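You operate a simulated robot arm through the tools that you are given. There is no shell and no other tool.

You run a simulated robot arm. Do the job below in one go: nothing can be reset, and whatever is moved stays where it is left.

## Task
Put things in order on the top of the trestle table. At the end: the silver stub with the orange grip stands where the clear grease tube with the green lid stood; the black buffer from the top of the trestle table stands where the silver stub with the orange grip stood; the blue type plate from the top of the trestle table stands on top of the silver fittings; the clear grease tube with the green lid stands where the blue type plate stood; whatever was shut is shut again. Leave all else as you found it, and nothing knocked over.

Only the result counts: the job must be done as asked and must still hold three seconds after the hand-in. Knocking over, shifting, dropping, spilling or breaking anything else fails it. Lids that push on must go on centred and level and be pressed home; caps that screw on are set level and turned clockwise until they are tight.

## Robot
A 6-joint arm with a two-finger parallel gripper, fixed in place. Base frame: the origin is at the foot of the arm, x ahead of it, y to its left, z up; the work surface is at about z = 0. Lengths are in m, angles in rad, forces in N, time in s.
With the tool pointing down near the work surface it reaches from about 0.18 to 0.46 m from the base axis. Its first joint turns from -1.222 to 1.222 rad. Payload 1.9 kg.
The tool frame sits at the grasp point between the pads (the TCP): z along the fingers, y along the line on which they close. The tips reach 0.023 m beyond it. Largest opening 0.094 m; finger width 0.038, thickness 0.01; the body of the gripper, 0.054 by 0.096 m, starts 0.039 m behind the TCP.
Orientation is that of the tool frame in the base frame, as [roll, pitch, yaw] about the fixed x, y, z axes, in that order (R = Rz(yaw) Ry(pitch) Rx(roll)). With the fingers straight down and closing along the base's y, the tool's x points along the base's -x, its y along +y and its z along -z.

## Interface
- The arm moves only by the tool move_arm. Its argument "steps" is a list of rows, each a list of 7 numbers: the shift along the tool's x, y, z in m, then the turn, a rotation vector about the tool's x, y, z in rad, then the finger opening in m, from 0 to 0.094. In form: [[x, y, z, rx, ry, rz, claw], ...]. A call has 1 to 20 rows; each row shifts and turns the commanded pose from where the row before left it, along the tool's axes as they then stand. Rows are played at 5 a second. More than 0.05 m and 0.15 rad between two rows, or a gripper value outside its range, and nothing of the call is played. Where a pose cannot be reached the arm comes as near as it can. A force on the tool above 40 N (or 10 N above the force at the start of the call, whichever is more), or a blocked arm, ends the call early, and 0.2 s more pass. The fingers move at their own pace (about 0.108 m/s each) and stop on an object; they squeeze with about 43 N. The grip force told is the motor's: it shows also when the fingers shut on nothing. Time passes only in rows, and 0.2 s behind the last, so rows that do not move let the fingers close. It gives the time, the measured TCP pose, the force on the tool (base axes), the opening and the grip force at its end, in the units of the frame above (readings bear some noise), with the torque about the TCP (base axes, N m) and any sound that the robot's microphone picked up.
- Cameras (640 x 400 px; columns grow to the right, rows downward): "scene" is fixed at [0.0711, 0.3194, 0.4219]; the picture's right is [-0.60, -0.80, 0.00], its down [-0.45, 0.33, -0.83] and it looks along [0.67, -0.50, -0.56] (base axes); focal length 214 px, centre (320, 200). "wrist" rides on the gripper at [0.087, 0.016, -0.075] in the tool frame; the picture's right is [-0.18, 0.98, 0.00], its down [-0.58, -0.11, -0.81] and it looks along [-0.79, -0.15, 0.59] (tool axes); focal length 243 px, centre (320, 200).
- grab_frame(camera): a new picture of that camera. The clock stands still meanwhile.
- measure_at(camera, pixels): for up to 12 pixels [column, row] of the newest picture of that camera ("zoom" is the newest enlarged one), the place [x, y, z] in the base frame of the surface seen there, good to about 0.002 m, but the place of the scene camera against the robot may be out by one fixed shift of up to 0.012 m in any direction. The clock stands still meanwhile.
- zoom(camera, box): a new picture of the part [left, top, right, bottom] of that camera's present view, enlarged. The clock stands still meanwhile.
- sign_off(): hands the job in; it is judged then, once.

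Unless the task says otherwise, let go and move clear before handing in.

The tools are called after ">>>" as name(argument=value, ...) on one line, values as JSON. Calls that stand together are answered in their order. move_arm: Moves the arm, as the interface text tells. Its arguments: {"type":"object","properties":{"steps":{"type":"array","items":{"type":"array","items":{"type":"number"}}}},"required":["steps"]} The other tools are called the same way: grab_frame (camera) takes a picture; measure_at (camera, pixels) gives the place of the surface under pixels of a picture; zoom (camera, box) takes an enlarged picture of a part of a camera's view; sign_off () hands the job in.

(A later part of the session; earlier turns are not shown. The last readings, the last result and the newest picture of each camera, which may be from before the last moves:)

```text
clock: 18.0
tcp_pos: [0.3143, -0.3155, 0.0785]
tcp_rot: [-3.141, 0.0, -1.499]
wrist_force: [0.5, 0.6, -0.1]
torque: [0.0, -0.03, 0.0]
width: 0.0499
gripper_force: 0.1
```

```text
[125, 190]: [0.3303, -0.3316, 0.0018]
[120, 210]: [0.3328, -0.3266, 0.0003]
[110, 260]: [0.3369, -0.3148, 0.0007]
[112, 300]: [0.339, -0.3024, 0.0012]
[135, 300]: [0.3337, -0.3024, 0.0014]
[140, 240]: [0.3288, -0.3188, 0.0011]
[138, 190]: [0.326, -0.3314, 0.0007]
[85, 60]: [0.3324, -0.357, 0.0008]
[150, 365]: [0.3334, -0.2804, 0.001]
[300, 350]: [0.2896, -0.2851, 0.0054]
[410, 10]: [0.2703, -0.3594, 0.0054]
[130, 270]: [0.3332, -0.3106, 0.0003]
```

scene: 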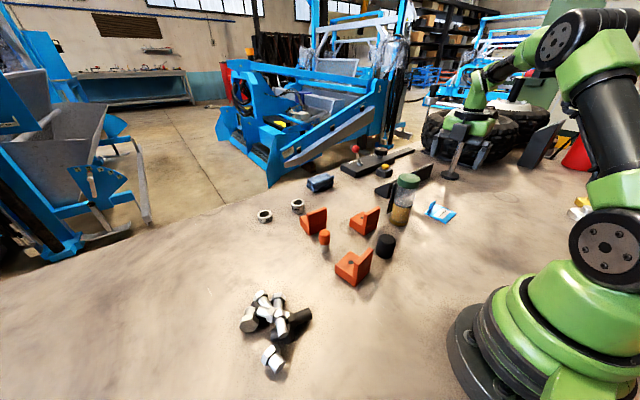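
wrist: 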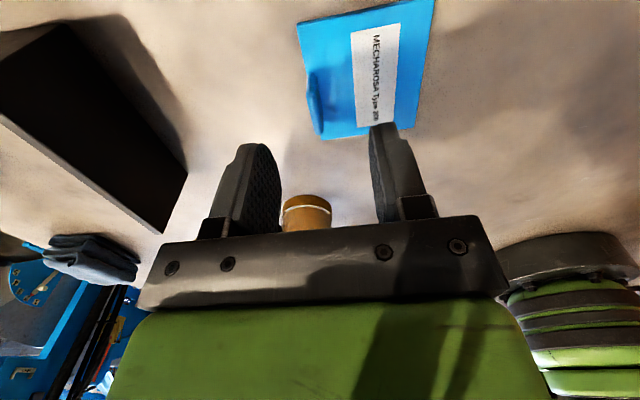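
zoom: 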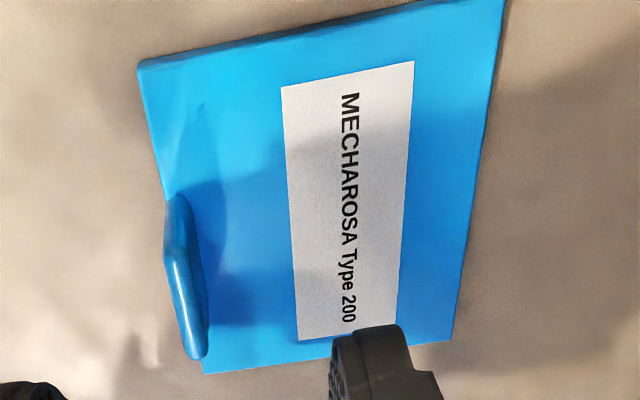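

>>> measure_at(camera="zoom", pixels=[[178, 205], [185, 240], [180, 270], [185, 300], [195, 340], [200, 350], [170, 230], [200, 290], [175, 250], [142, 65], [205, 370], [450, 338]])

>>> measure_at(camera="zoom", pixels=[[500, 5], [160, 190], [235, 365], [172, 215], [188, 330], [204, 320], [192, 260], [330, 30], [150, 120], [470, 200], [300, 200], [190, 352]])

```text
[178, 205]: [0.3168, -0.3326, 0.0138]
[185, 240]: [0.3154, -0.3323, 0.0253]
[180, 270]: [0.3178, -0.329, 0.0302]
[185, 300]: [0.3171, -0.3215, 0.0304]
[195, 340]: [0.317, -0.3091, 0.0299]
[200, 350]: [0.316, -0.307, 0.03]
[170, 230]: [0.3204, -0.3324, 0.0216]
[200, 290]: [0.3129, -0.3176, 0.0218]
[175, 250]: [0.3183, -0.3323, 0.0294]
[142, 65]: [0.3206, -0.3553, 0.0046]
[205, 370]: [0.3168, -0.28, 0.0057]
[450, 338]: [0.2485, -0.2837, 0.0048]
```

```text
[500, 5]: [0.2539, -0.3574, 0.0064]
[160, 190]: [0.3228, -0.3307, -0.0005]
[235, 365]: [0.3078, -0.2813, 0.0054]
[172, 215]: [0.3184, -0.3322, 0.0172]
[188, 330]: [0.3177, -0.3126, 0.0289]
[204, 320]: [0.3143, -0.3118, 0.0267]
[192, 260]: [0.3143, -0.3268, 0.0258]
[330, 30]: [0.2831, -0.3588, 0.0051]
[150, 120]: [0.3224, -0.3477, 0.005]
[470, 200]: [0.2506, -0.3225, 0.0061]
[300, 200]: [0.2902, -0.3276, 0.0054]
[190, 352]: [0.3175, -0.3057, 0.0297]
```

The tab centre is (0.3168, −0.318) with its top at z 0.030, and the plate centre is (0.285, −0.319). I'll lower over the tab, with the tips ending about 3.5 mm above the plate, and close.

>>> move_arm(steps=[[0.0027, -0.0023, 0, 0, 0, 0.015, 0.05], [0, 0, 0.0155, 0, 0, 0, 0.05], [0, 0, 0.0155, 0, 0, 0, 0.05], [0, 0, 0.0155, 0, 0, 0, 0.05], [0, 0, 0, 0, 0, 0, 0.05]])

>>> zoom(camera="scene", box=[390, 150, 490, 240])

```text
clock: 19.2
tcp_pos: [0.318, -0.3187, 0.0346]
tcp_rot: [3.141, -0.001, -1.515]
wrist_force: [-0.7, -0.1, -0.2]
torque: [-0.02, -0.03, 0.02]
width: 0.0498
gripper_force: 0.1
```

```text
4.44 times, centred on (440, 195) of scene
```

zoom: 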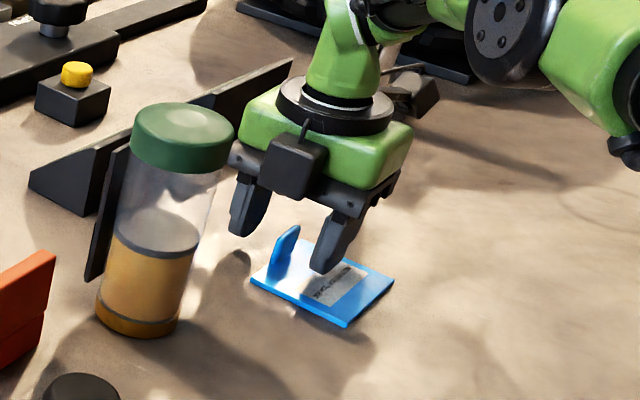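

The fingers straddle the tab at z 0.0346. I'll lower 2.5 mm more and close.

>>> move_arm(steps=[[0, -0.0005, 0.0025, 0, 0, 0, 0.05], [0, 0, 0, 0, 0, 0, 0.02], [0, 0, 0, 0, 0, 0, 0.0], [0, 0, 0, 0, 0, 0, 0.0], [0, 0, 0, 0, 0, 0, 0.0]])

>>> grab_frame(camera="wrist")

```text
clock: 20.4
tcp_pos: [0.319, -0.3187, 0.0314]
tcp_rot: [-3.142, 0.002, -1.513]
wrist_force: [0.9, -1.6, 1.1]
torque: [-0.14, 0.03, 0.05]
width: 0.0055
gripper_force: 43.2
```

```text
taken
```

wrist: 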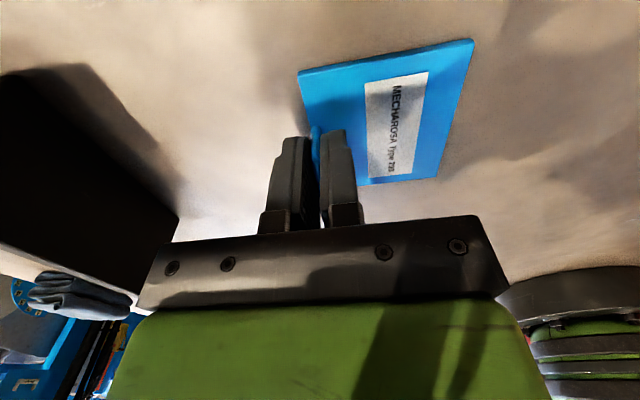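

The tab is held (width 0.0055). I'll lift straight up, then in and up, and check the plate.

>>> move_arm(steps=[[0, 0, -0.01, 0, 0, 0, 0.0], [0, 0, -0.02, 0, 0, 0, 0.0], [0, 0, -0.02, 0, 0, 0, 0.0], [-0.0114, 0.0076, -0.035, 0, 0, 0, 0.0], [-0.0114, 0.0076, -0.035, 0, 0, 0, 0.0], [-0.0114, 0.0076, -0.035, 0, 0, 0, 0.0], [-0.0114, 0.0076, -0.035, 0, 0, 0, 0.0], [0, 0, 0, 0, 0, 0, 0.0]])

>>> grab_frame(camera="wrist")

>>> grab_frame(camera="scene")

```text
clock: 22.2
tcp_pos: [0.2858, -0.2772, 0.2213]
tcp_rot: [3.141, 0.001, -1.513]
wrist_force: [0.0, 0.2, -1.0]
torque: [0.04, -0.07, 0.01]
width: 0.0055
gripper_force: 42.9
```

```text
taken
```

wrist: 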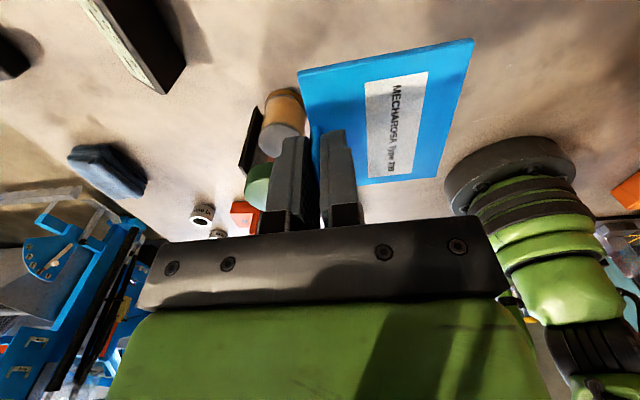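

```text
taken
```

scene: 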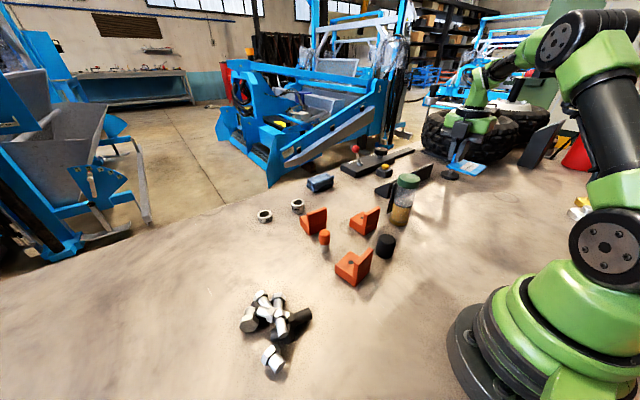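

The plate is held level. I'll measure its corners at wrist (300,72), (472,41) and (437,177) to get its pose in the hand.

>>> measure_at(camera="wrist", pixels=[[302, 73], [471, 42], [436, 175], [460, 90], [385, 60], [400, 180], [360, 100], [440, 120], [311, 110]])

```text
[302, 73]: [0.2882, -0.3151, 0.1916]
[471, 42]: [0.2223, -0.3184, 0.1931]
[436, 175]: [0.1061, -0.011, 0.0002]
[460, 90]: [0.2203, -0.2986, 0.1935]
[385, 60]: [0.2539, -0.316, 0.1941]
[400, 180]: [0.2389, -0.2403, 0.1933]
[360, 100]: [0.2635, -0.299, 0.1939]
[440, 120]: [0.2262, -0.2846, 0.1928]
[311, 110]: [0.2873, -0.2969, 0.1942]
```

The plate is level, its bottom is about 0.0315 below the TCP, and its centre of mass is 0.028 inward. I'll carry it high over to the heap, then turn and tilt it to match the support plane.

>>> move_arm(steps=[[-0.04595, -0.00392, 0, 0, 0, 0, 0.0], [-0.04595, -0.00392, 0, 0, 0, 0, 0.0], [-0.04595, -0.00392, 0, 0, 0, 0, 0.0], [-0.04595, -0.00392, 0, 0, 0, 0, 0.0], [-0.04595, -0.00392, 0, 0, 0, 0, 0.0], [-0.04595, -0.00392, 0, 0, 0, 0, 0.0], [-0.04595, -0.00392, 0, 0, 0, 0, 0.0], [-0.04595, -0.00392, 0, 0, 0, 0, 0.0], [-0.04595, -0.00392, 0, 0, 0, 0, 0.0], [-0.04595, -0.00392, 0, 0, 0, 0, 0.0], [-0.04595, -0.00392, 0, 0, 0, 0, 0.0], [-0.04595, -0.00392, 0, 0, 0, 0, 0.0], [0, 0, 0, 0, 0, -0.129, 0.0], [0, 0, 0, 0.0985, 0, 0, 0.0], [0, 0, 0, 0.0985, 0, 0, 0.0], [0, 0, 0, 0, 0, 0, 0.0]])

>>> grab_frame(camera="wrist")

>>> grab_frame(camera="scene")

```text
clock: 25.6
tcp_pos: [0.3014, 0.2771, 0.2208]
tcp_rot: [-2.944, 0.0, -1.384]
wrist_force: [1.3, 0.3, -2.3]
torque: [0.01, -0.06, 0.02]
width: 0.0055
gripper_force: 43.4
```

```text
taken
```

wrist: 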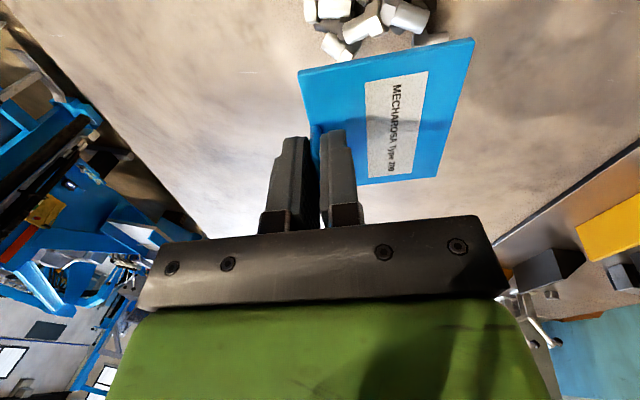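

```text
taken
```

scene: 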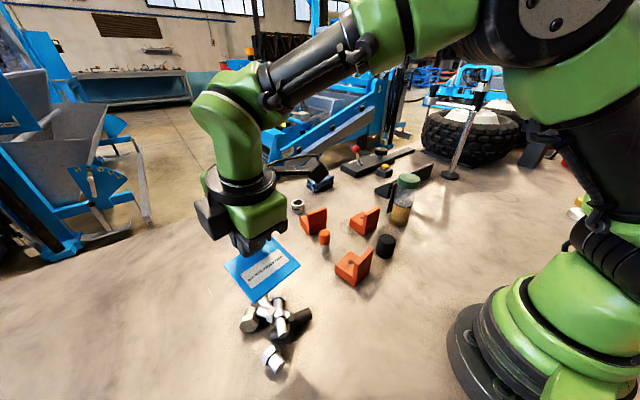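

The tilt and yaw are as planned. I'll check the plate's slope by measuring its top face.

>>> measure_at(camera="wrist", pixels=[[303, 74], [470, 43], [460, 90], [435, 174], [400, 180], [360, 100], [440, 120], [311, 110], [385, 60], [370, 180]])

```text
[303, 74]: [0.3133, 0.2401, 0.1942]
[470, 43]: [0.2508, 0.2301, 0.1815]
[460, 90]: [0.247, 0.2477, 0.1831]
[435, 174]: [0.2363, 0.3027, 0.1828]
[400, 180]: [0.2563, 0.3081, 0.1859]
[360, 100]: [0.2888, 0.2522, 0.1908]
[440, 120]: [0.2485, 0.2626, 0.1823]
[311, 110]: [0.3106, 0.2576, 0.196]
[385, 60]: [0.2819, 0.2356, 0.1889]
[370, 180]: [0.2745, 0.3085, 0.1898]
```

The plate centre is at (0.275, 0.271), giving a centre of mass near (0.278, 0.272), with the right slope. I'll go down to about 8 mm above contact.

>>> move_arm(steps=[[0, 0.005, 0.0302, 0, 0, 0, 0.0], [0, 0.006, 0.0302, 0, 0, 0, 0.0], [0, 0.006, 0.0302, 0, 0, 0, 0.0], [0, 0.006, 0.0302, 0, 0, 0, 0.0], [0, 0, 0, 0, 0, 0, 0.0]])

>>> grab_frame(camera="wrist")

>>> zoom(camera="scene", box=[220, 240, 340, 350])

```text
clock: 26.8
tcp_pos: [0.3003, 0.2791, 0.0982]
tcp_rot: [-2.944, 0.001, -1.386]
wrist_force: [-0.5, -0.5, -1.2]
torque: [0.0, -0.06, -0.03]
width: 0.0056
gripper_force: 43.1
```

```text
taken
```

wrist: 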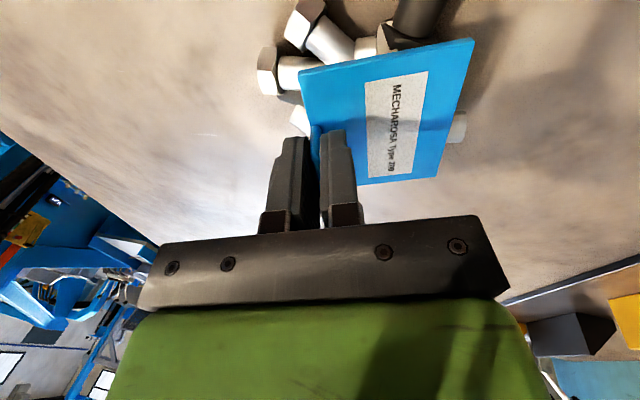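

```text
3.64 times, centred on (280, 295) of scene
```

zoom: 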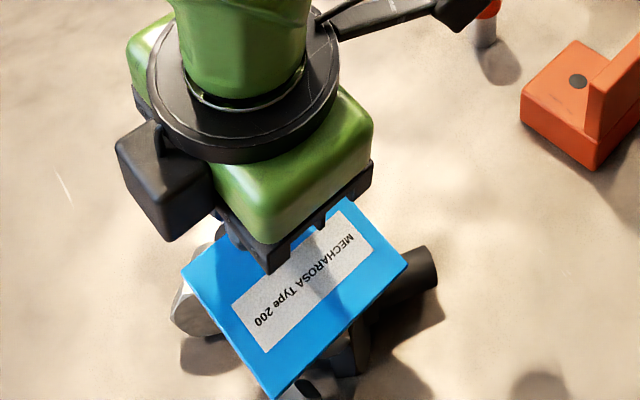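

I'll check where the plate is now, as the readings show about 2 mm of y-drift.

>>> measure_at(camera="wrist", pixels=[[303, 74], [470, 43], [435, 174], [460, 90], [400, 180], [360, 100], [440, 120], [311, 110], [455, 125], [380, 45]])

>>> move_arm(steps=[[0, 0, 0, 0, 0, 0, 0.0]])

```text
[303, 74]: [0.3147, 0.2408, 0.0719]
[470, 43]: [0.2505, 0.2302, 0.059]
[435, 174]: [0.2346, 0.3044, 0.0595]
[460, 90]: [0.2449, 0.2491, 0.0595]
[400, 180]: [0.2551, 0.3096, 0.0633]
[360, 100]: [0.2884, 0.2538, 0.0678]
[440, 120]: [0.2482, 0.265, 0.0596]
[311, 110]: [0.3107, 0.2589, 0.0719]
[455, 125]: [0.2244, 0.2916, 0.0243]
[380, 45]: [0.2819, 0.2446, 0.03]
```

```text
clock: 27.2
tcp_pos: [0.2996, 0.2787, 0.0988]
tcp_rot: [-2.944, 0.001, -1.386]
wrist_force: [0.2, -0.5, -1.8]
torque: [0.04, -0.03, 0.0]
width: 0.0055
gripper_force: 42.8
```

I'll nudge the plate by (+1.7, −1) mm, go down 6 mm, then feel for contact in 1 mm steps.

>>> move_arm(steps=[[0.0013, -0.0014, 0.0003, 0, 0, 0, 0.0], [0, 0.00117, 0.00588, 0, 0, 0, 0.0], [0, 0, 0, 0, 0, 0, 0.0]])

>>> move_arm(steps=[[0, 0.0002, 0.00098, 0, 0, 0, 0.0], [0, 0, 0, 0, 0, 0, 0.0]])

>>> move_arm(steps=[[0, 0.0002, 0.00098, 0, 0, 0, 0.0], [0, 0, 0, 0, 0, 0, 0.0]])

```text
clock: 28.0
tcp_pos: [0.3039, 0.2758, 0.0921]
tcp_rot: [-2.943, 0.003, -1.386]
wrist_force: [1.6, -1.4, 12.4]
torque: [0.03, 0.8, 0.11]
width: 0.0055
gripper_force: 42.4
```

```text
clock: 28.6
tcp_pos: [0.3043, 0.2769, 0.0921]
tcp_rot: [-2.941, 0.002, -1.388]
wrist_force: [6.4, -0.5, 13.9]
torque: [0.04, 0.7, 0.01]
width: 0.0059
gripper_force: 43.2
```

```text
clock: 29.2
tcp_pos: [0.3044, 0.2768, 0.0897]
tcp_rot: [-2.946, -0.001, -1.386]
wrist_force: [6.7, 0.1, 14.7]
torque: [0.06, 0.76, -0.04]
width: 0.0063
gripper_force: 42.9
```

Contact came earlier than expected: Fz 12–15 N, with the torque placing it at x≈0.249, the T1 shaft end. I'll back up 3 mm and look.

>>> move_arm(steps=[[0, -0.0006, -0.003, 0, 0, 0, 0.0], [0, 0, 0, 0, 0, 0, 0.0]])

>>> grab_frame(camera="wrist")

>>> zoom(camera="scene", box=[220, 250, 340, 390])

>>> measure_at(camera="wrist", pixels=[[303, 74], [470, 43], [435, 174], [460, 90], [400, 180], [360, 100], [440, 120], [311, 110]])

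```text
clock: 29.8
tcp_pos: [0.3029, 0.2761, 0.0929]
tcp_rot: [-2.946, -0.002, -1.385]
wrist_force: [-3.2, 1.0, 6.6]
torque: [0.12, 0.63, -0.07]
width: 0.0058
gripper_force: 43.2
```

```text
taken
```

wrist: 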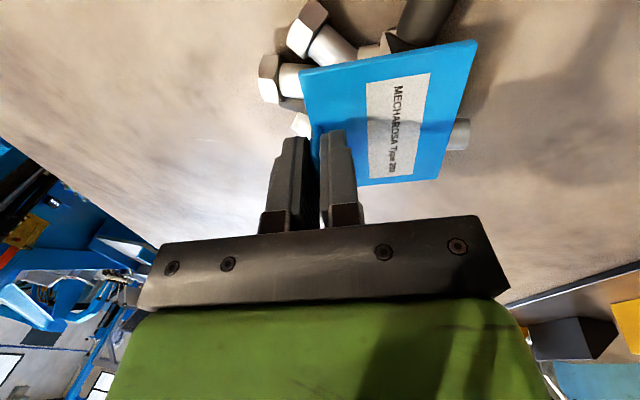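

```text
2.86 times, centred on (280, 320) of scene
```

zoom: 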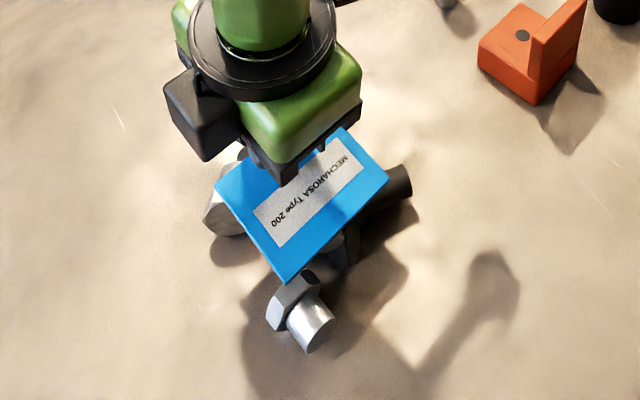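

```text
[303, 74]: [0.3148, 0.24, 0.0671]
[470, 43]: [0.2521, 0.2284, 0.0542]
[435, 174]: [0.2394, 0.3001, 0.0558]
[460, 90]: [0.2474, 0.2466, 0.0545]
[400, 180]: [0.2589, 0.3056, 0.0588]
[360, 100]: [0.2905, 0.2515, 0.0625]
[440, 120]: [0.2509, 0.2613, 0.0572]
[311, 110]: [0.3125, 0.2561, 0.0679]
```

The plate touches only at its low edge (bottom z ≈ 0.0495), so the true slope is gentler, about 7°. I'll lift 2 mm, take out 0.075 rad of tilt and re-centre.

>>> move_arm(steps=[[0, -0.0004, -0.003, 0, 0, 0, 0.0], [0, 0, 0, -0.075, 0, 0, 0.0], [0, -0.002, 0, 0, 0, 0, 0.0], [0, 0, 0, 0, 0, 0, 0.0]])

>>> grab_frame(camera="wrist")

>>> measure_at(camera="wrist", pixels=[[303, 74], [470, 45], [433, 174], [460, 90], [400, 180], [360, 100], [440, 120], [311, 110], [475, 44], [437, 177]])

>>> zoom(camera="wrist", box=[240, 0, 500, 200])

```text
clock: 30.8
tcp_pos: [0.3044, 0.2773, 0.0972]
tcp_rot: [-3.019, 0.001, -1.386]
wrist_force: [0.1, 0.7, -2.7]
torque: [-0.01, -0.06, 0.02]
width: 0.0057
gripper_force: 42.8
```

```text
taken
```

wrist: 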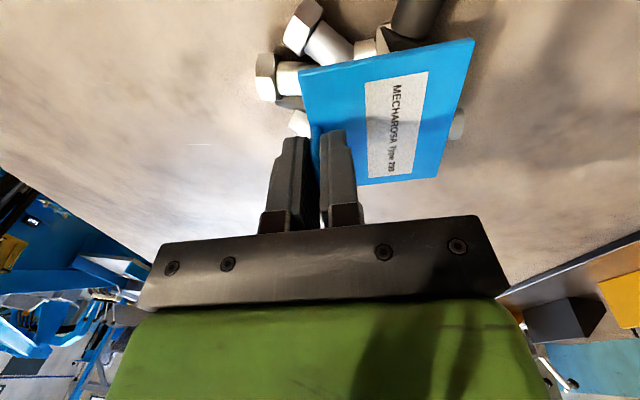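

```text
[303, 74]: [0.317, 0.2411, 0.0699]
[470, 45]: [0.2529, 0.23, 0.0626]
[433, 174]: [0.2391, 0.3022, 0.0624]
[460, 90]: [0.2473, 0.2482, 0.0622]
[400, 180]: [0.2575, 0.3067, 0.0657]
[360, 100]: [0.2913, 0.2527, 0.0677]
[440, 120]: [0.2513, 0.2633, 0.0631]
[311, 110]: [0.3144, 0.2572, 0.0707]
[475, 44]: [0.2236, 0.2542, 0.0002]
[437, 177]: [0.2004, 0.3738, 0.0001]
```

```text
2.00 times, centred on (370, 100) of wrist
```

zoom: 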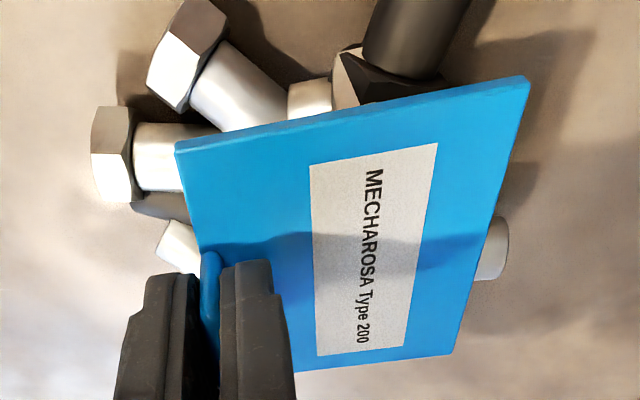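

The plate's slope is now 6.5° with about 8 mm left to go, centre of mass near (0.2817, 0.2724). I'll descend 6 mm and read the force.

>>> move_arm(steps=[[0, 0.0004, 0.003, 0, 0, 0, 0.0], [0, 0.0003, 0.003, 0, 0, 0, 0.0], [0, 0, 0, 0, 0, 0, 0.0]])

```text
clock: 31.6
tcp_pos: [0.3056, 0.2782, 0.0907]
tcp_rot: [-3.018, 0.0, -1.386]
wrist_force: [-0.2, 0.9, -2.2]
torque: [-0.02, -0.04, 0.01]
width: 0.0056
gripper_force: 43.1
```

No contact yet (Fz −2.2). I'll take one 1 mm step.

>>> move_arm(steps=[[0, 0.0001, 0.001, 0, 0, 0, 0.0], [0, 0, 0, 0, 0, 0, 0.0]])

```text
clock: 32.2
tcp_pos: [0.3056, 0.2764, 0.0901]
tcp_rot: [-3.02, 0.0, -1.384]
wrist_force: [0.1, -0.6, -1.2]
torque: [-0.04, -0.03, 0.04]
width: 0.0056
gripper_force: 43.1
```

>>> move_arm(steps=[[0, 0.0001, 0.001, 0, 0, 0, 0.0], [0, 0, 0, 0, 0, 0, 0.0]])

```text
clock: 32.8
tcp_pos: [0.306, 0.2755, 0.0893]
tcp_rot: [-3.018, 0.0, -1.386]
wrist_force: [1.7, -1.3, 4.2]
torque: [-0.03, 0.31, 0.12]
width: 0.0056
gripper_force: 42.8
```

Contact now (Fz +4), still at the low edge (lever ≈0.06 m). I'll measure the plate's present pose.

>>> grab_frame(camera="wrist")

>>> measure_at(camera="wrist", pixels=[[303, 74], [470, 43], [433, 174], [460, 90], [400, 180], [360, 100], [440, 120], [311, 110], [420, 140], [385, 60], [350, 80], [455, 65]])

>>> zoom(camera="wrist", box=[400, 20, 500, 190])

>>> zoom(camera="scene", box=[230, 270, 330, 350])

```text
taken
```

wrist: 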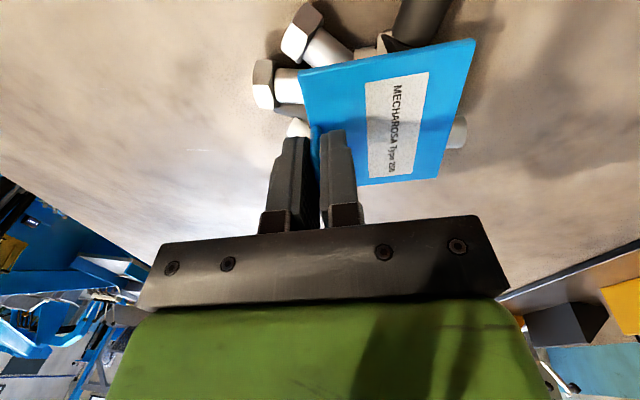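

```text
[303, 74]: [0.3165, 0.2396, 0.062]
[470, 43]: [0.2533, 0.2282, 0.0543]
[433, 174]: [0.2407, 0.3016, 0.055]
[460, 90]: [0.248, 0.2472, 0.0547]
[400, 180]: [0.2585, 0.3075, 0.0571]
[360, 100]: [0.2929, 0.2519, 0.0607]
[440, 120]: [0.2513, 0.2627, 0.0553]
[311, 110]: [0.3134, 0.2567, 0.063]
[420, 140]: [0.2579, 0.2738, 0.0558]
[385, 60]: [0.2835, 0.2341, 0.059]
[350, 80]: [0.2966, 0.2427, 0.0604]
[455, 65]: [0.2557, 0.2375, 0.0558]
```

```text
2.35 times, centred on (450, 105) of wrist
```

zoom: 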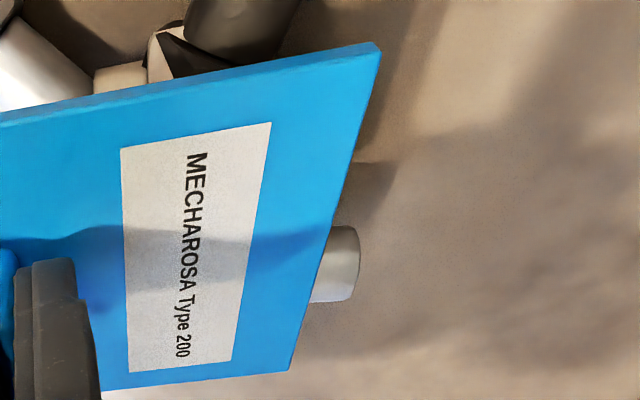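

```text
5.00 times, centred on (280, 310) of scene
```

zoom: 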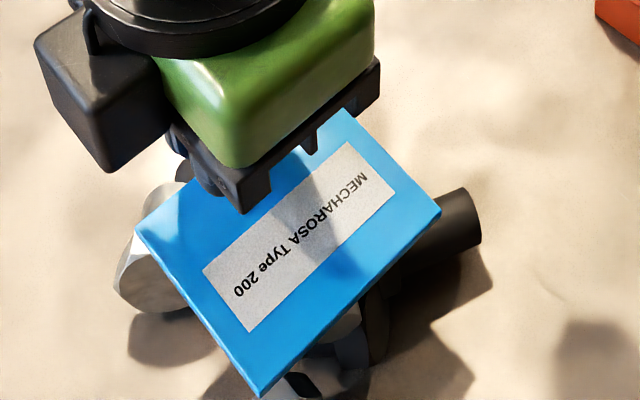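

The plate plane now matches its two supports, with ≤1 mm gap at the T2 head, and its centre of mass is about (0.282, 0.271), inside the support area. I'll release gently without lifting and look.

>>> move_arm(steps=[[0, 0, 0, 0, 0, 0, 0.012], [0, 0, 0, 0, 0, 0, 0.02], [0, 0, 0, 0, 0, 0, 0.024], [0, 0, 0, 0, 0, 0, 0.024]])

>>> grab_frame(camera="wrist")

>>> measure_at(camera="wrist", pixels=[[303, 74], [470, 43], [433, 174], [460, 90], [400, 180], [360, 100], [440, 120], [311, 110], [420, 140], [385, 60], [350, 80], [455, 65]])

>>> zoom(camera="scene", box=[230, 270, 330, 350])

```text
clock: 33.8
tcp_pos: [0.3061, 0.2773, 0.0892]
tcp_rot: [-3.021, -0.001, -1.387]
wrist_force: [0.3, -0.1, -0.2]
torque: [0.02, 0.0, 0.01]
width: 0.0239
gripper_force: 0.1
```

```text
taken
```

wrist: 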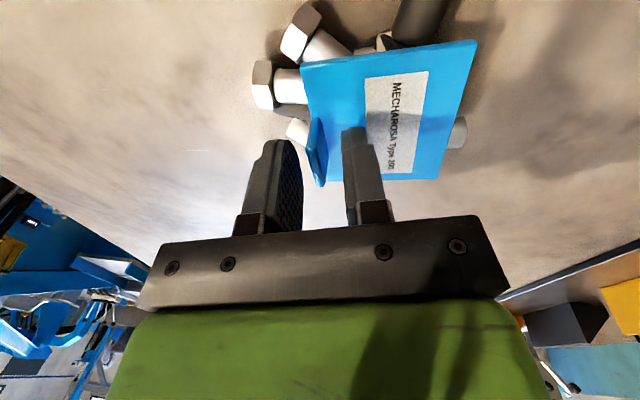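

```text
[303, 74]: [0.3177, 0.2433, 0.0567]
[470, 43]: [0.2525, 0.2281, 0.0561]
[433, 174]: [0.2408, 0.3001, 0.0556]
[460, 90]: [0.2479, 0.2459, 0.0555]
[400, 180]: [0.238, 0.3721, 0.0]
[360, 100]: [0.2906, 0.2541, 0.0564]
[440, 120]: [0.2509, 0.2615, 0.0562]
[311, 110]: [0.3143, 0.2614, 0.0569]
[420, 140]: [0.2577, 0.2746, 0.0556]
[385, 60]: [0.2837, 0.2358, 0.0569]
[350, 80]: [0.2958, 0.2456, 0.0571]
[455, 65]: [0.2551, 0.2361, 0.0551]
```

```text
5.00 times, centred on (280, 310) of scene
```

zoom: 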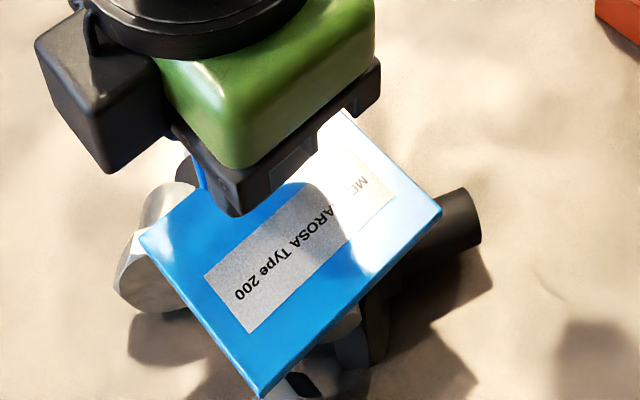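

The plate settled nearly level (top z ≈ 0.056 everywhere), so it rests well on the heap. I'll open further and lift clear straight up.

>>> move_arm(steps=[[0, 0, 0, 0, 0, 0, 0.05], [0, 0, 0, 0, 0, 0, 0.05], [0, -0.0012, -0.01, 0, 0, 0, 0.05], [0, -0.0024, -0.02, 0, 0, 0, 0.05], [0, -0.0048, -0.04, 0, 0, 0, 0.05], [0, -0.0048, -0.04, 0, 0, 0, 0.05], [0, 0, 0, -0.122, 0, 0, 0.08], [0, 0, 0, 0, 0, 0, 0.094]])

>>> grab_frame(camera="scene")

>>> grab_frame(camera="wrist")

>>> zoom(camera="scene", box=[220, 270, 340, 390])

```text
clock: 35.6
tcp_pos: [0.3064, 0.276, 0.1992]
tcp_rot: [-3.141, 0.0, -1.384]
wrist_force: [0.3, -0.6, 0.7]
torque: [0.02, 0.0, -0.02]
width: 0.0941
gripper_force: 0.1
```

```text
taken
```

scene: 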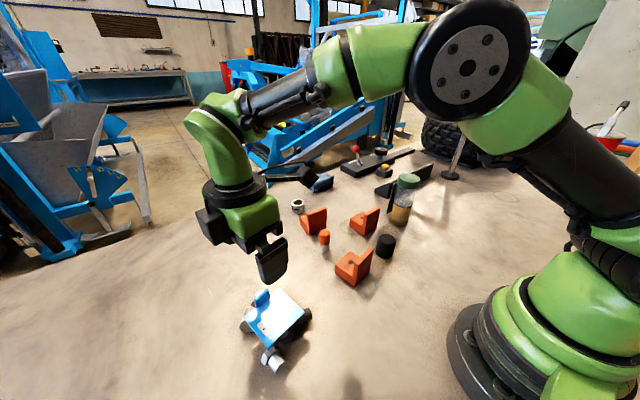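

```text
taken
```

wrist: 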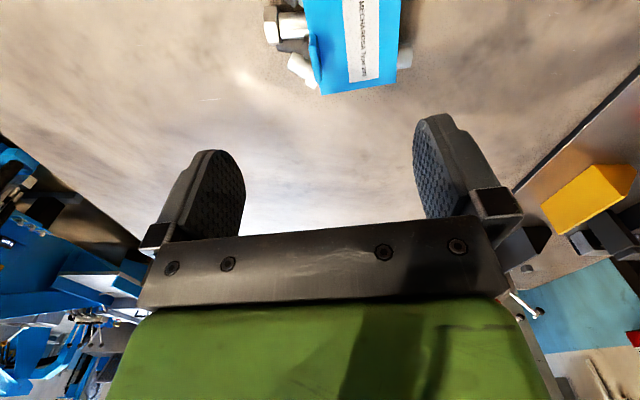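

```text
3.33 times, centred on (280, 330) of scene
```

zoom: 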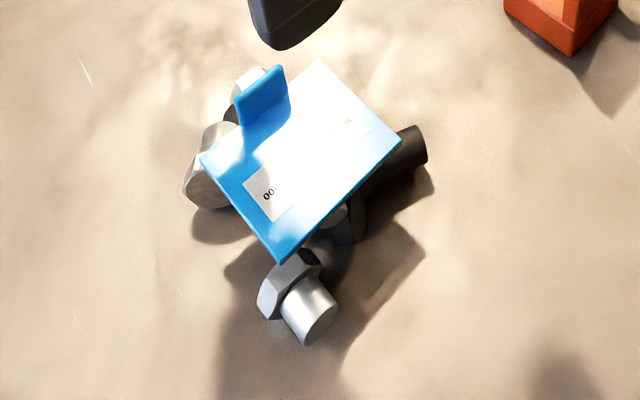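

The plate stands on the heap and all else looks unchanged. Next is the tube. I want to hold it by its body below the lid with a tilted hand, so I need the size of the box on the hand's far side, at scene (212,225).

>>> zoom(camera="scene", box=[180, 160, 320, 300])

>>> measure_at(camera="scene", pixels=[[205, 220], [215, 230], [212, 242], [225, 218], [200, 212], [232, 232], [222, 240], [250, 235], [270, 225], [240, 190], [250, 215], [275, 262]])

```text
2.86 times, centred on (250, 230) of scene
```

zoom: 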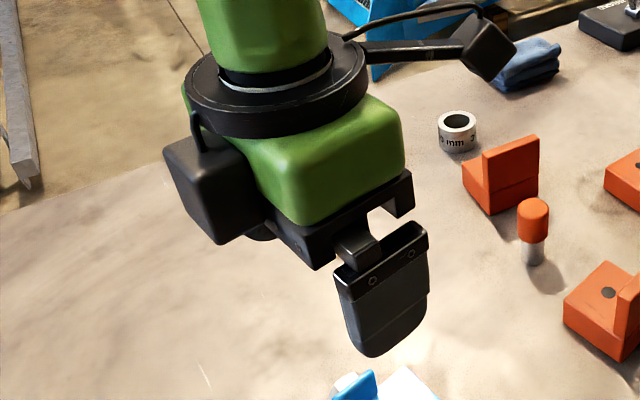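

```text
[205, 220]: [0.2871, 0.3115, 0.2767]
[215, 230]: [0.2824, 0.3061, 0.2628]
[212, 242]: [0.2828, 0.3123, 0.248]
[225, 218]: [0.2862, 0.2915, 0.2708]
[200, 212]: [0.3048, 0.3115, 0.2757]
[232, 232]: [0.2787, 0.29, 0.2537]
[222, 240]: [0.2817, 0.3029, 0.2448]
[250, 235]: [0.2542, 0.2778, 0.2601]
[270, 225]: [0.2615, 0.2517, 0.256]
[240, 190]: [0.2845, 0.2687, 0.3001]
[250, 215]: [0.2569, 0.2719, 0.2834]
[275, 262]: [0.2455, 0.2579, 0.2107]
```

The box juts 0.044 m out on the tool's −x side at 0.05–0.085 m behind the TCP. A 65° tilt still clears the lid by about 9 mm, so I'll go to free space first with the hand turned to yaw 0.

>>> move_arm(steps=[[0.04536, 0.01316, -0.00625, 0, 0, 0, 0.094], [0.04536, 0.01316, -0.00625, 0, 0, 0, 0.094], [0.04536, 0.01316, -0.00625, 0, 0, 0, 0.094], [0.04536, 0.01316, -0.00625, 0, 0, 0, 0.094], [0.04536, 0.01316, -0.00625, 0, 0, 0, 0.094], [0.04536, 0.01316, -0.00625, 0, 0, 0, 0.094], [0.04536, 0.01316, -0.00625, 0, 0, 0, 0.094], [0.04536, 0.01316, -0.00625, 0, 0, 0, 0.094], [0, 0, 0, 0, 0, 0.1465, 0.094], [0, 0, 0, 0, 0, 0.1465, 0.094], [0, 0, 0, 0, 0, 0.1465, 0.094], [0, 0, 0, 0, 0, 0.1465, 0.094], [0, 0, 0, 0, 0, 0.1465, 0.094], [0, 0, 0, 0, 0, 0.1465, 0.094], [0, 0, 0, 0, 0, 0.1465, 0.094], [0, 0, 0, 0, 0, 0.1465, 0.094], [0, 0, 0, 0, 0, 0.1465, 0.094], [0, 0, 0, 0, 0, 0.1465, 0.094], [0, 0, 0, 0, 0, 0.1465, 0.094], [0, 0, 0, 0, 0, 0.1465, 0.094]])

>>> grab_frame(camera="wrist")

>>> grab_frame(camera="scene")

```text
clock: 39.8
tcp_pos: [0.2694, -0.0993, 0.2499]
tcp_rot: [-3.141, 0.0, 3.139]
wrist_force: [0.3, -1.3, -0.9]
torque: [0.01, -0.01, -0.01]
width: 0.0939
gripper_force: 0.0
```

```text
taken
```

wrist: 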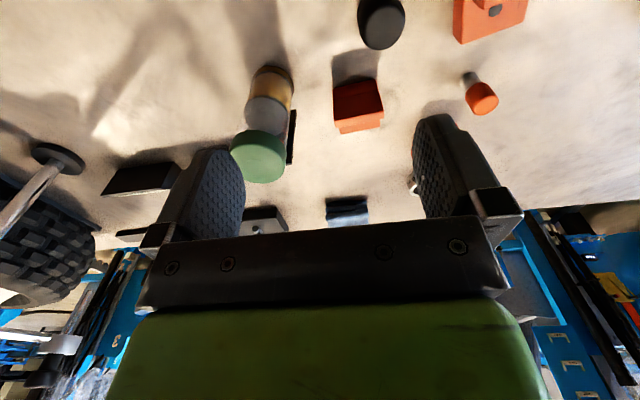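

```text
taken
```

scene: 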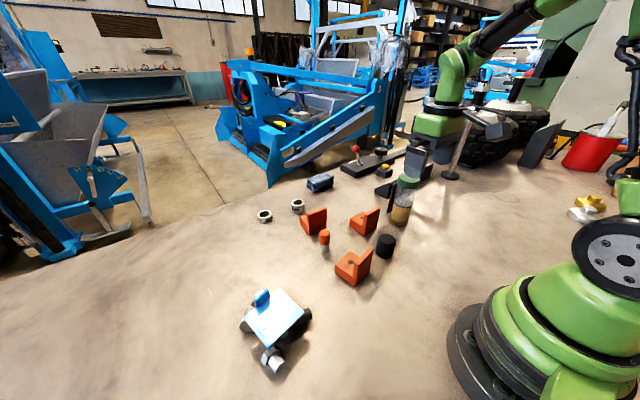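

The tube is in view at wrist (265,125). I'll measure the lid and body again for a precise axis.

>>> zoom(camera="wrist", box=[215, 50, 315, 195])

>>> measure_at(camera="wrist", pixels=[[233, 155], [284, 150], [258, 160], [262, 180], [258, 140], [248, 120], [270, 115], [290, 118], [250, 95], [268, 90], [290, 95], [292, 140]])

```text
2.76 times, centred on (265, 122) of wrist
```

zoom: 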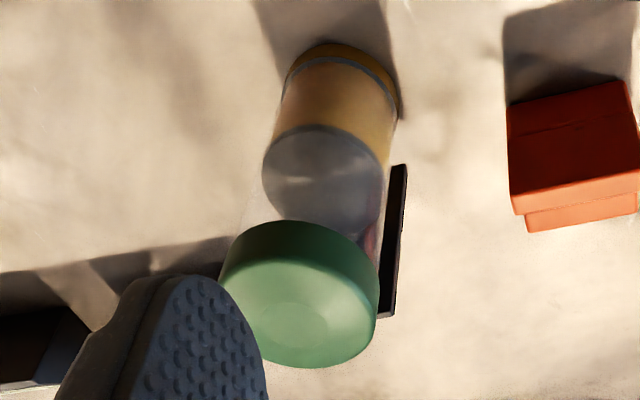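

```text
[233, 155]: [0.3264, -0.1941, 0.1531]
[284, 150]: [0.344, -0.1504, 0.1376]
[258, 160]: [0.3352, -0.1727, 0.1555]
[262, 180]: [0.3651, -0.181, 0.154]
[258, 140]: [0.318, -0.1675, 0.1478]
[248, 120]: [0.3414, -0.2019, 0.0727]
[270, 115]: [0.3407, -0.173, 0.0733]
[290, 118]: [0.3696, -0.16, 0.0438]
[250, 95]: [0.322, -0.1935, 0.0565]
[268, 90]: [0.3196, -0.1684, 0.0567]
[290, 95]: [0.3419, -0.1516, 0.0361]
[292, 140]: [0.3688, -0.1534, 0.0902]
```

The tube axis is about (0.3415, −0.179). I'll tilt the hand 65° here in free space and check that the arm can hold it.

>>> move_arm(steps=[[0, 0, 0, 0, -0.1418, 0, 0.094], [0, 0, 0, 0, -0.1418, 0, 0.094], [0, 0, 0, 0, -0.1418, 0, 0.094], [0, 0, 0, 0, -0.1418, 0, 0.094], [0, 0, 0, 0, -0.1418, 0, 0.094], [0, 0, 0, 0, -0.1418, 0, 0.094], [0, 0, 0, 0, -0.1418, 0, 0.094], [0, 0, 0, 0, -0.1418, 0, 0.094], [0, 0, 0, 0, 0, 0, 0.094]])

>>> grab_frame(camera="scene")

>>> grab_frame(camera="wrist")

```text
clock: 41.8
tcp_pos: [0.2778, -0.1136, 0.284]
tcp_rot: [3.138, 1.132, 3.136]
wrist_force: [-0.2, 0.4, -0.4]
torque: [0.02, -0.01, -0.03]
width: 0.0938
gripper_force: 0.0
out of reach, approached as far as the arm can: row 7, 8
```

```text
taken
```

scene: 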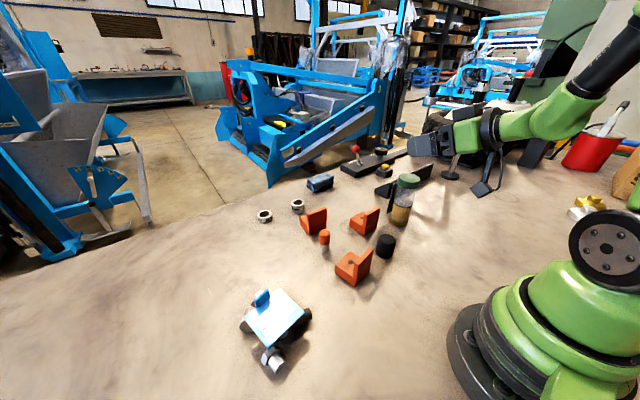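

```text
taken
```

wrist: 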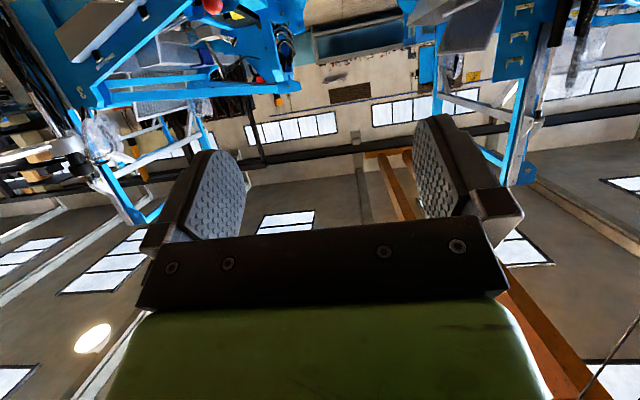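

The orientation holds but the position was pulled to a reach limit (too close in). I'll move outward above the tube at z 0.22 and see whether it is reached there.

>>> move_arm(steps=[[0.0003, -0.0267, 0.023, 0, 0, 0, 0.094], [0.0003, -0.0267, 0.023, 0, 0, 0, 0.094], [0.0003, -0.0267, 0.023, 0, 0, 0, 0.094], [0, 0, 0, 0, 0, 0, 0.094]])

>>> grab_frame(camera="scene")

```text
clock: 42.8
tcp_pos: [0.3377, -0.1913, 0.2547]
tcp_rot: [-3.141, 1.134, 3.141]
wrist_force: [0.0, 0.3, -0.8]
torque: [-0.02, 0.04, 0.0]
width: 0.0942
gripper_force: 0.1
```

```text
taken
```

scene: 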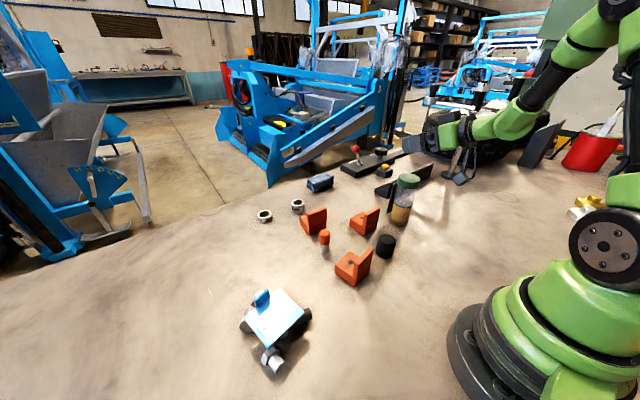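

It is reachable here: the commanded pose follows the clamped one, and TCP is now (0.338, −0.191, 0.255). I'll shift to the descent line (0.3315, −0.179) at z 0.20.

>>> move_arm(steps=[[0.0262, 0.0062, 0.0088, 0, 0, 0, 0.094], [0.0262, 0.0062, 0.0088, 0, 0, 0, 0.094], [0, 0, 0, 0, 0, 0, 0.094], [0, 0, 0, 0, 0, 0, 0.094]])

>>> grab_frame(camera="wrist")

>>> zoom(camera="scene", box=[360, 110, 500, 240])

```text
clock: 43.8
tcp_pos: [0.3464, -0.1971, 0.2259]
tcp_rot: [3.136, 1.131, 3.137]
wrist_force: [0.0, -0.1, -0.2]
torque: [0.01, 0.04, 0.02]
width: 0.0943
gripper_force: 0.0
out of reach, approached as far as the arm can: row 1, 2
```

```text
taken
```

wrist: 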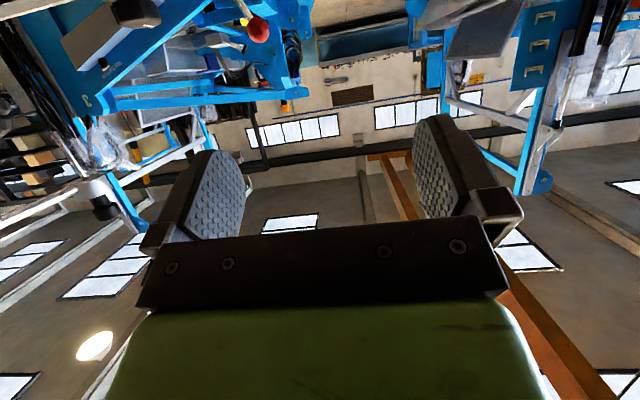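

```text
3.08 times, centred on (430, 175) of scene
```

zoom: 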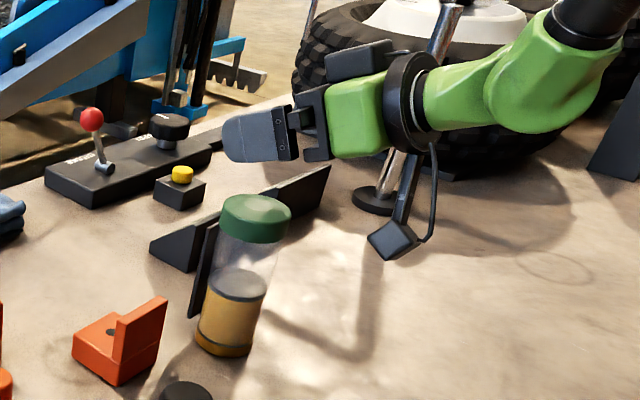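

That 65° outward tilt hits the arm's inner limit. A better choice is to come from the +y side, with the fingers pointing to −y and down and closing along x (one on the bar's flat back, one on the tube front) — that leaves the wrist at an easy radius with the camera on top. I'll untilt and turn for that.

>>> move_arm(steps=[[0, 0, 0, 0, 0.1418, 0, 0.094], [0, 0, 0, 0, 0.1418, 0, 0.094], [0, 0, 0, 0, 0.1418, 0, 0.094], [0, 0, 0, 0, 0.1418, 0, 0.094], [0, 0, 0, 0, 0.1418, 0, 0.094], [0, 0, 0, 0, 0.1418, 0, 0.094], [0, 0, 0, 0, 0.1418, 0, 0.094], [0, 0, 0, 0, 0.1418, 0, 0.094], [0, 0.045, -0.008, 0, 0, 0, 0.094], [0, 0.045, -0.008, 0, 0, 0, 0.094], [0, 0, 0, 0, 0, 0, 0.094]])

>>> move_arm(steps=[[0, 0, 0, 0, 0, -0.1428, 0.094], [0, 0, 0, 0, 0, -0.1428, 0.094], [0, 0, 0, 0, 0, -0.1428, 0.094], [0, 0, 0, 0, 0, -0.1428, 0.094], [0, 0, 0, 0, 0, -0.1428, 0.094], [0, 0, 0, 0, 0, -0.1428, 0.094], [0, 0, 0, 0, 0, -0.1428, 0.094], [0, 0, 0, 0, 0, -0.1428, 0.094], [0, 0, 0, 0, 0, -0.1428, 0.094], [0, 0, 0, 0, 0, -0.1428, 0.094], [0, 0, 0, 0, 0, -0.1428, 0.094], [0, 0, 0, 0, 0, 0, 0.094]])

>>> grab_frame(camera="wrist")

```text
clock: 46.2
tcp_pos: [0.3472, -0.1049, 0.2444]
tcp_rot: [3.141, 0.0, 3.141]
wrist_force: [0.0, 0.2, -0.4]
torque: [0.03, 0.02, -0.01]
width: 0.0943
gripper_force: 0.0
```

```text
clock: 48.8
tcp_pos: [0.3468, -0.108, 0.2408]
tcp_rot: [-3.141, -0.001, -1.569]
wrist_force: [0.0, 0.4, -0.2]
torque: [-0.03, -0.03, -0.01]
width: 0.094
gripper_force: 0.1
```

```text
taken
```

wrist: 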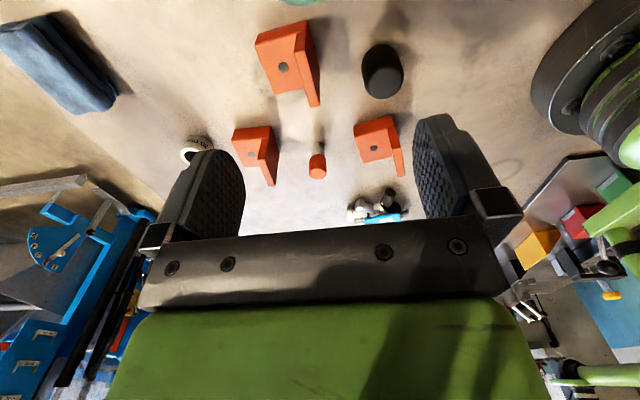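

From here I can see the near bracket at (290,60), the buffer at (383,75) and the stub at (318,165). I'll measure the bracket for clearance and the other two for later.

>>> measure_at(camera="wrist", pixels=[[300, 27], [315, 60], [314, 103], [260, 40], [280, 90], [318, 100], [383, 60], [383, 85], [363, 70], [403, 70], [318, 165], [318, 150]])

>>> zoom(camera="wrist", box=[225, 0, 425, 190])

```text
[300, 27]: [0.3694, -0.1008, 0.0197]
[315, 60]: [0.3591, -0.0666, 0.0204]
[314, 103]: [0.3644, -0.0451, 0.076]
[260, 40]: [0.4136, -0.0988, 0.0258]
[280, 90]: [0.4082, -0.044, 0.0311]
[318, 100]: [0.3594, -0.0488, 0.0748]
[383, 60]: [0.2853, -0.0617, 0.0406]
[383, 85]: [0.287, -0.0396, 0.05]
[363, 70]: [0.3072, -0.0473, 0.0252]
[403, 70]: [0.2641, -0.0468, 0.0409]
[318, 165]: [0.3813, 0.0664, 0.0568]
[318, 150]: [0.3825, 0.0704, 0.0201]
```

```text
2.11 times, centred on (325, 95) of wrist
```

zoom: 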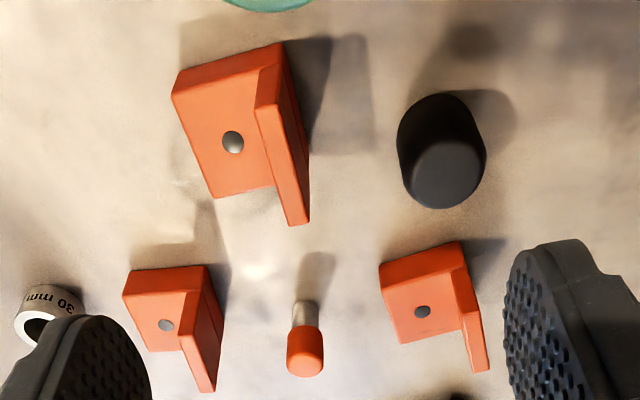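

The bracket upright reaches z 0.076 at x 0.36–0.37. With the TCP at z 0.098 the hand's box stays ~11 mm above that and to the side of it. Now I'll tilt 58° in free space.

>>> move_arm(steps=[[0, 0, 0, 0, 0.1446, 0, 0.094], [0, 0, 0, 0, 0.1446, 0, 0.094], [0, 0, 0, 0, 0.1446, 0, 0.094], [0, 0, 0, 0, 0.1446, 0, 0.094], [0, 0, 0, 0, 0.1446, 0, 0.094], [0, 0, 0, 0, 0.1446, 0, 0.094], [0, 0, 0, 0, 0.1446, 0, 0.094], [0, 0, 0, 0, 0, 0, 0.094]])

>>> grab_frame(camera="scene")

>>> grab_frame(camera="wrist")

```text
clock: 50.6
tcp_pos: [0.3468, -0.1082, 0.241]
tcp_rot: [-3.141, -1.014, -1.572]
wrist_force: [0.5, -0.1, 0.1]
torque: [-0.02, 0.02, 0.01]
width: 0.0941
gripper_force: 0.0
```

```text
taken
```

scene: 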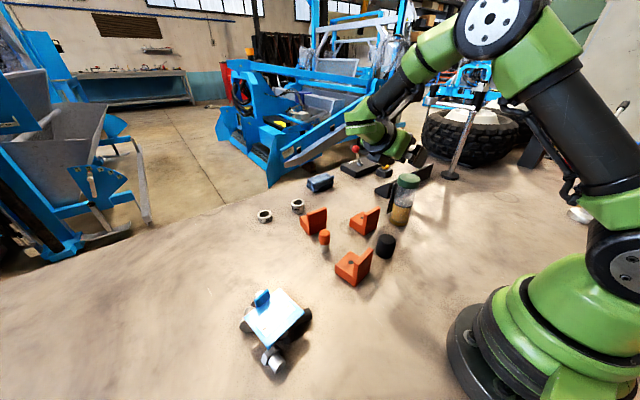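

```text
taken
```

wrist: 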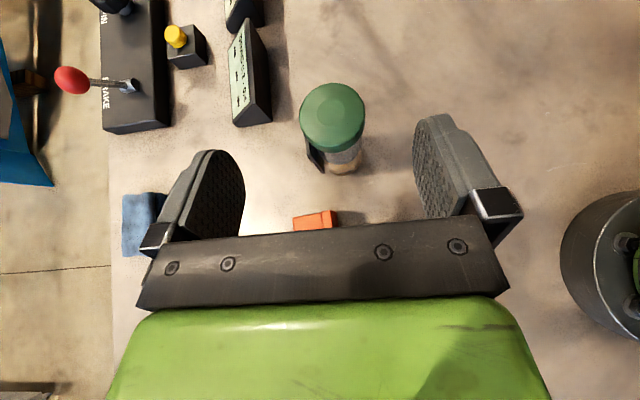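

The tilt is reached, and the wrist camera now looks down at the lid at (332,117). I'll measure the lid rim to find its centre exactly.

>>> zoom(camera="wrist", box=[285, 70, 385, 190])

>>> measure_at(camera="wrist", pixels=[[302, 117], [332, 86], [362, 117], [332, 148], [332, 117], [311, 95], [353, 95], [311, 140], [353, 140], [316, 158], [340, 165], [360, 158]])

```text
3.33 times, centred on (335, 130) of wrist
```

zoom: 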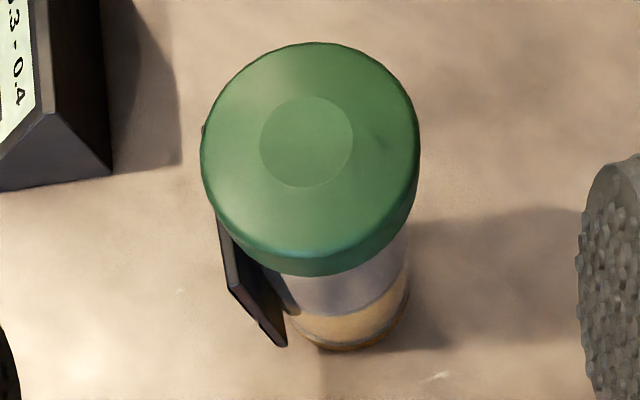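

```text
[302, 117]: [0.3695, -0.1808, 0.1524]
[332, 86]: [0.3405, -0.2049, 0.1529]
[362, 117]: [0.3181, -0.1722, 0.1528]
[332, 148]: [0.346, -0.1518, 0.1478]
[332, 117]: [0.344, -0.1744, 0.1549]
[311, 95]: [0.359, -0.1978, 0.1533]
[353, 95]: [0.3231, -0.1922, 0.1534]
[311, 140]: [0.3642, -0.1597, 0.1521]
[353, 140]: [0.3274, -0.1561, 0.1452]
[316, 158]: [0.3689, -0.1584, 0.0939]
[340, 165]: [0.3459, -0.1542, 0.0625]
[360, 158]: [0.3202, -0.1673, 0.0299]
```

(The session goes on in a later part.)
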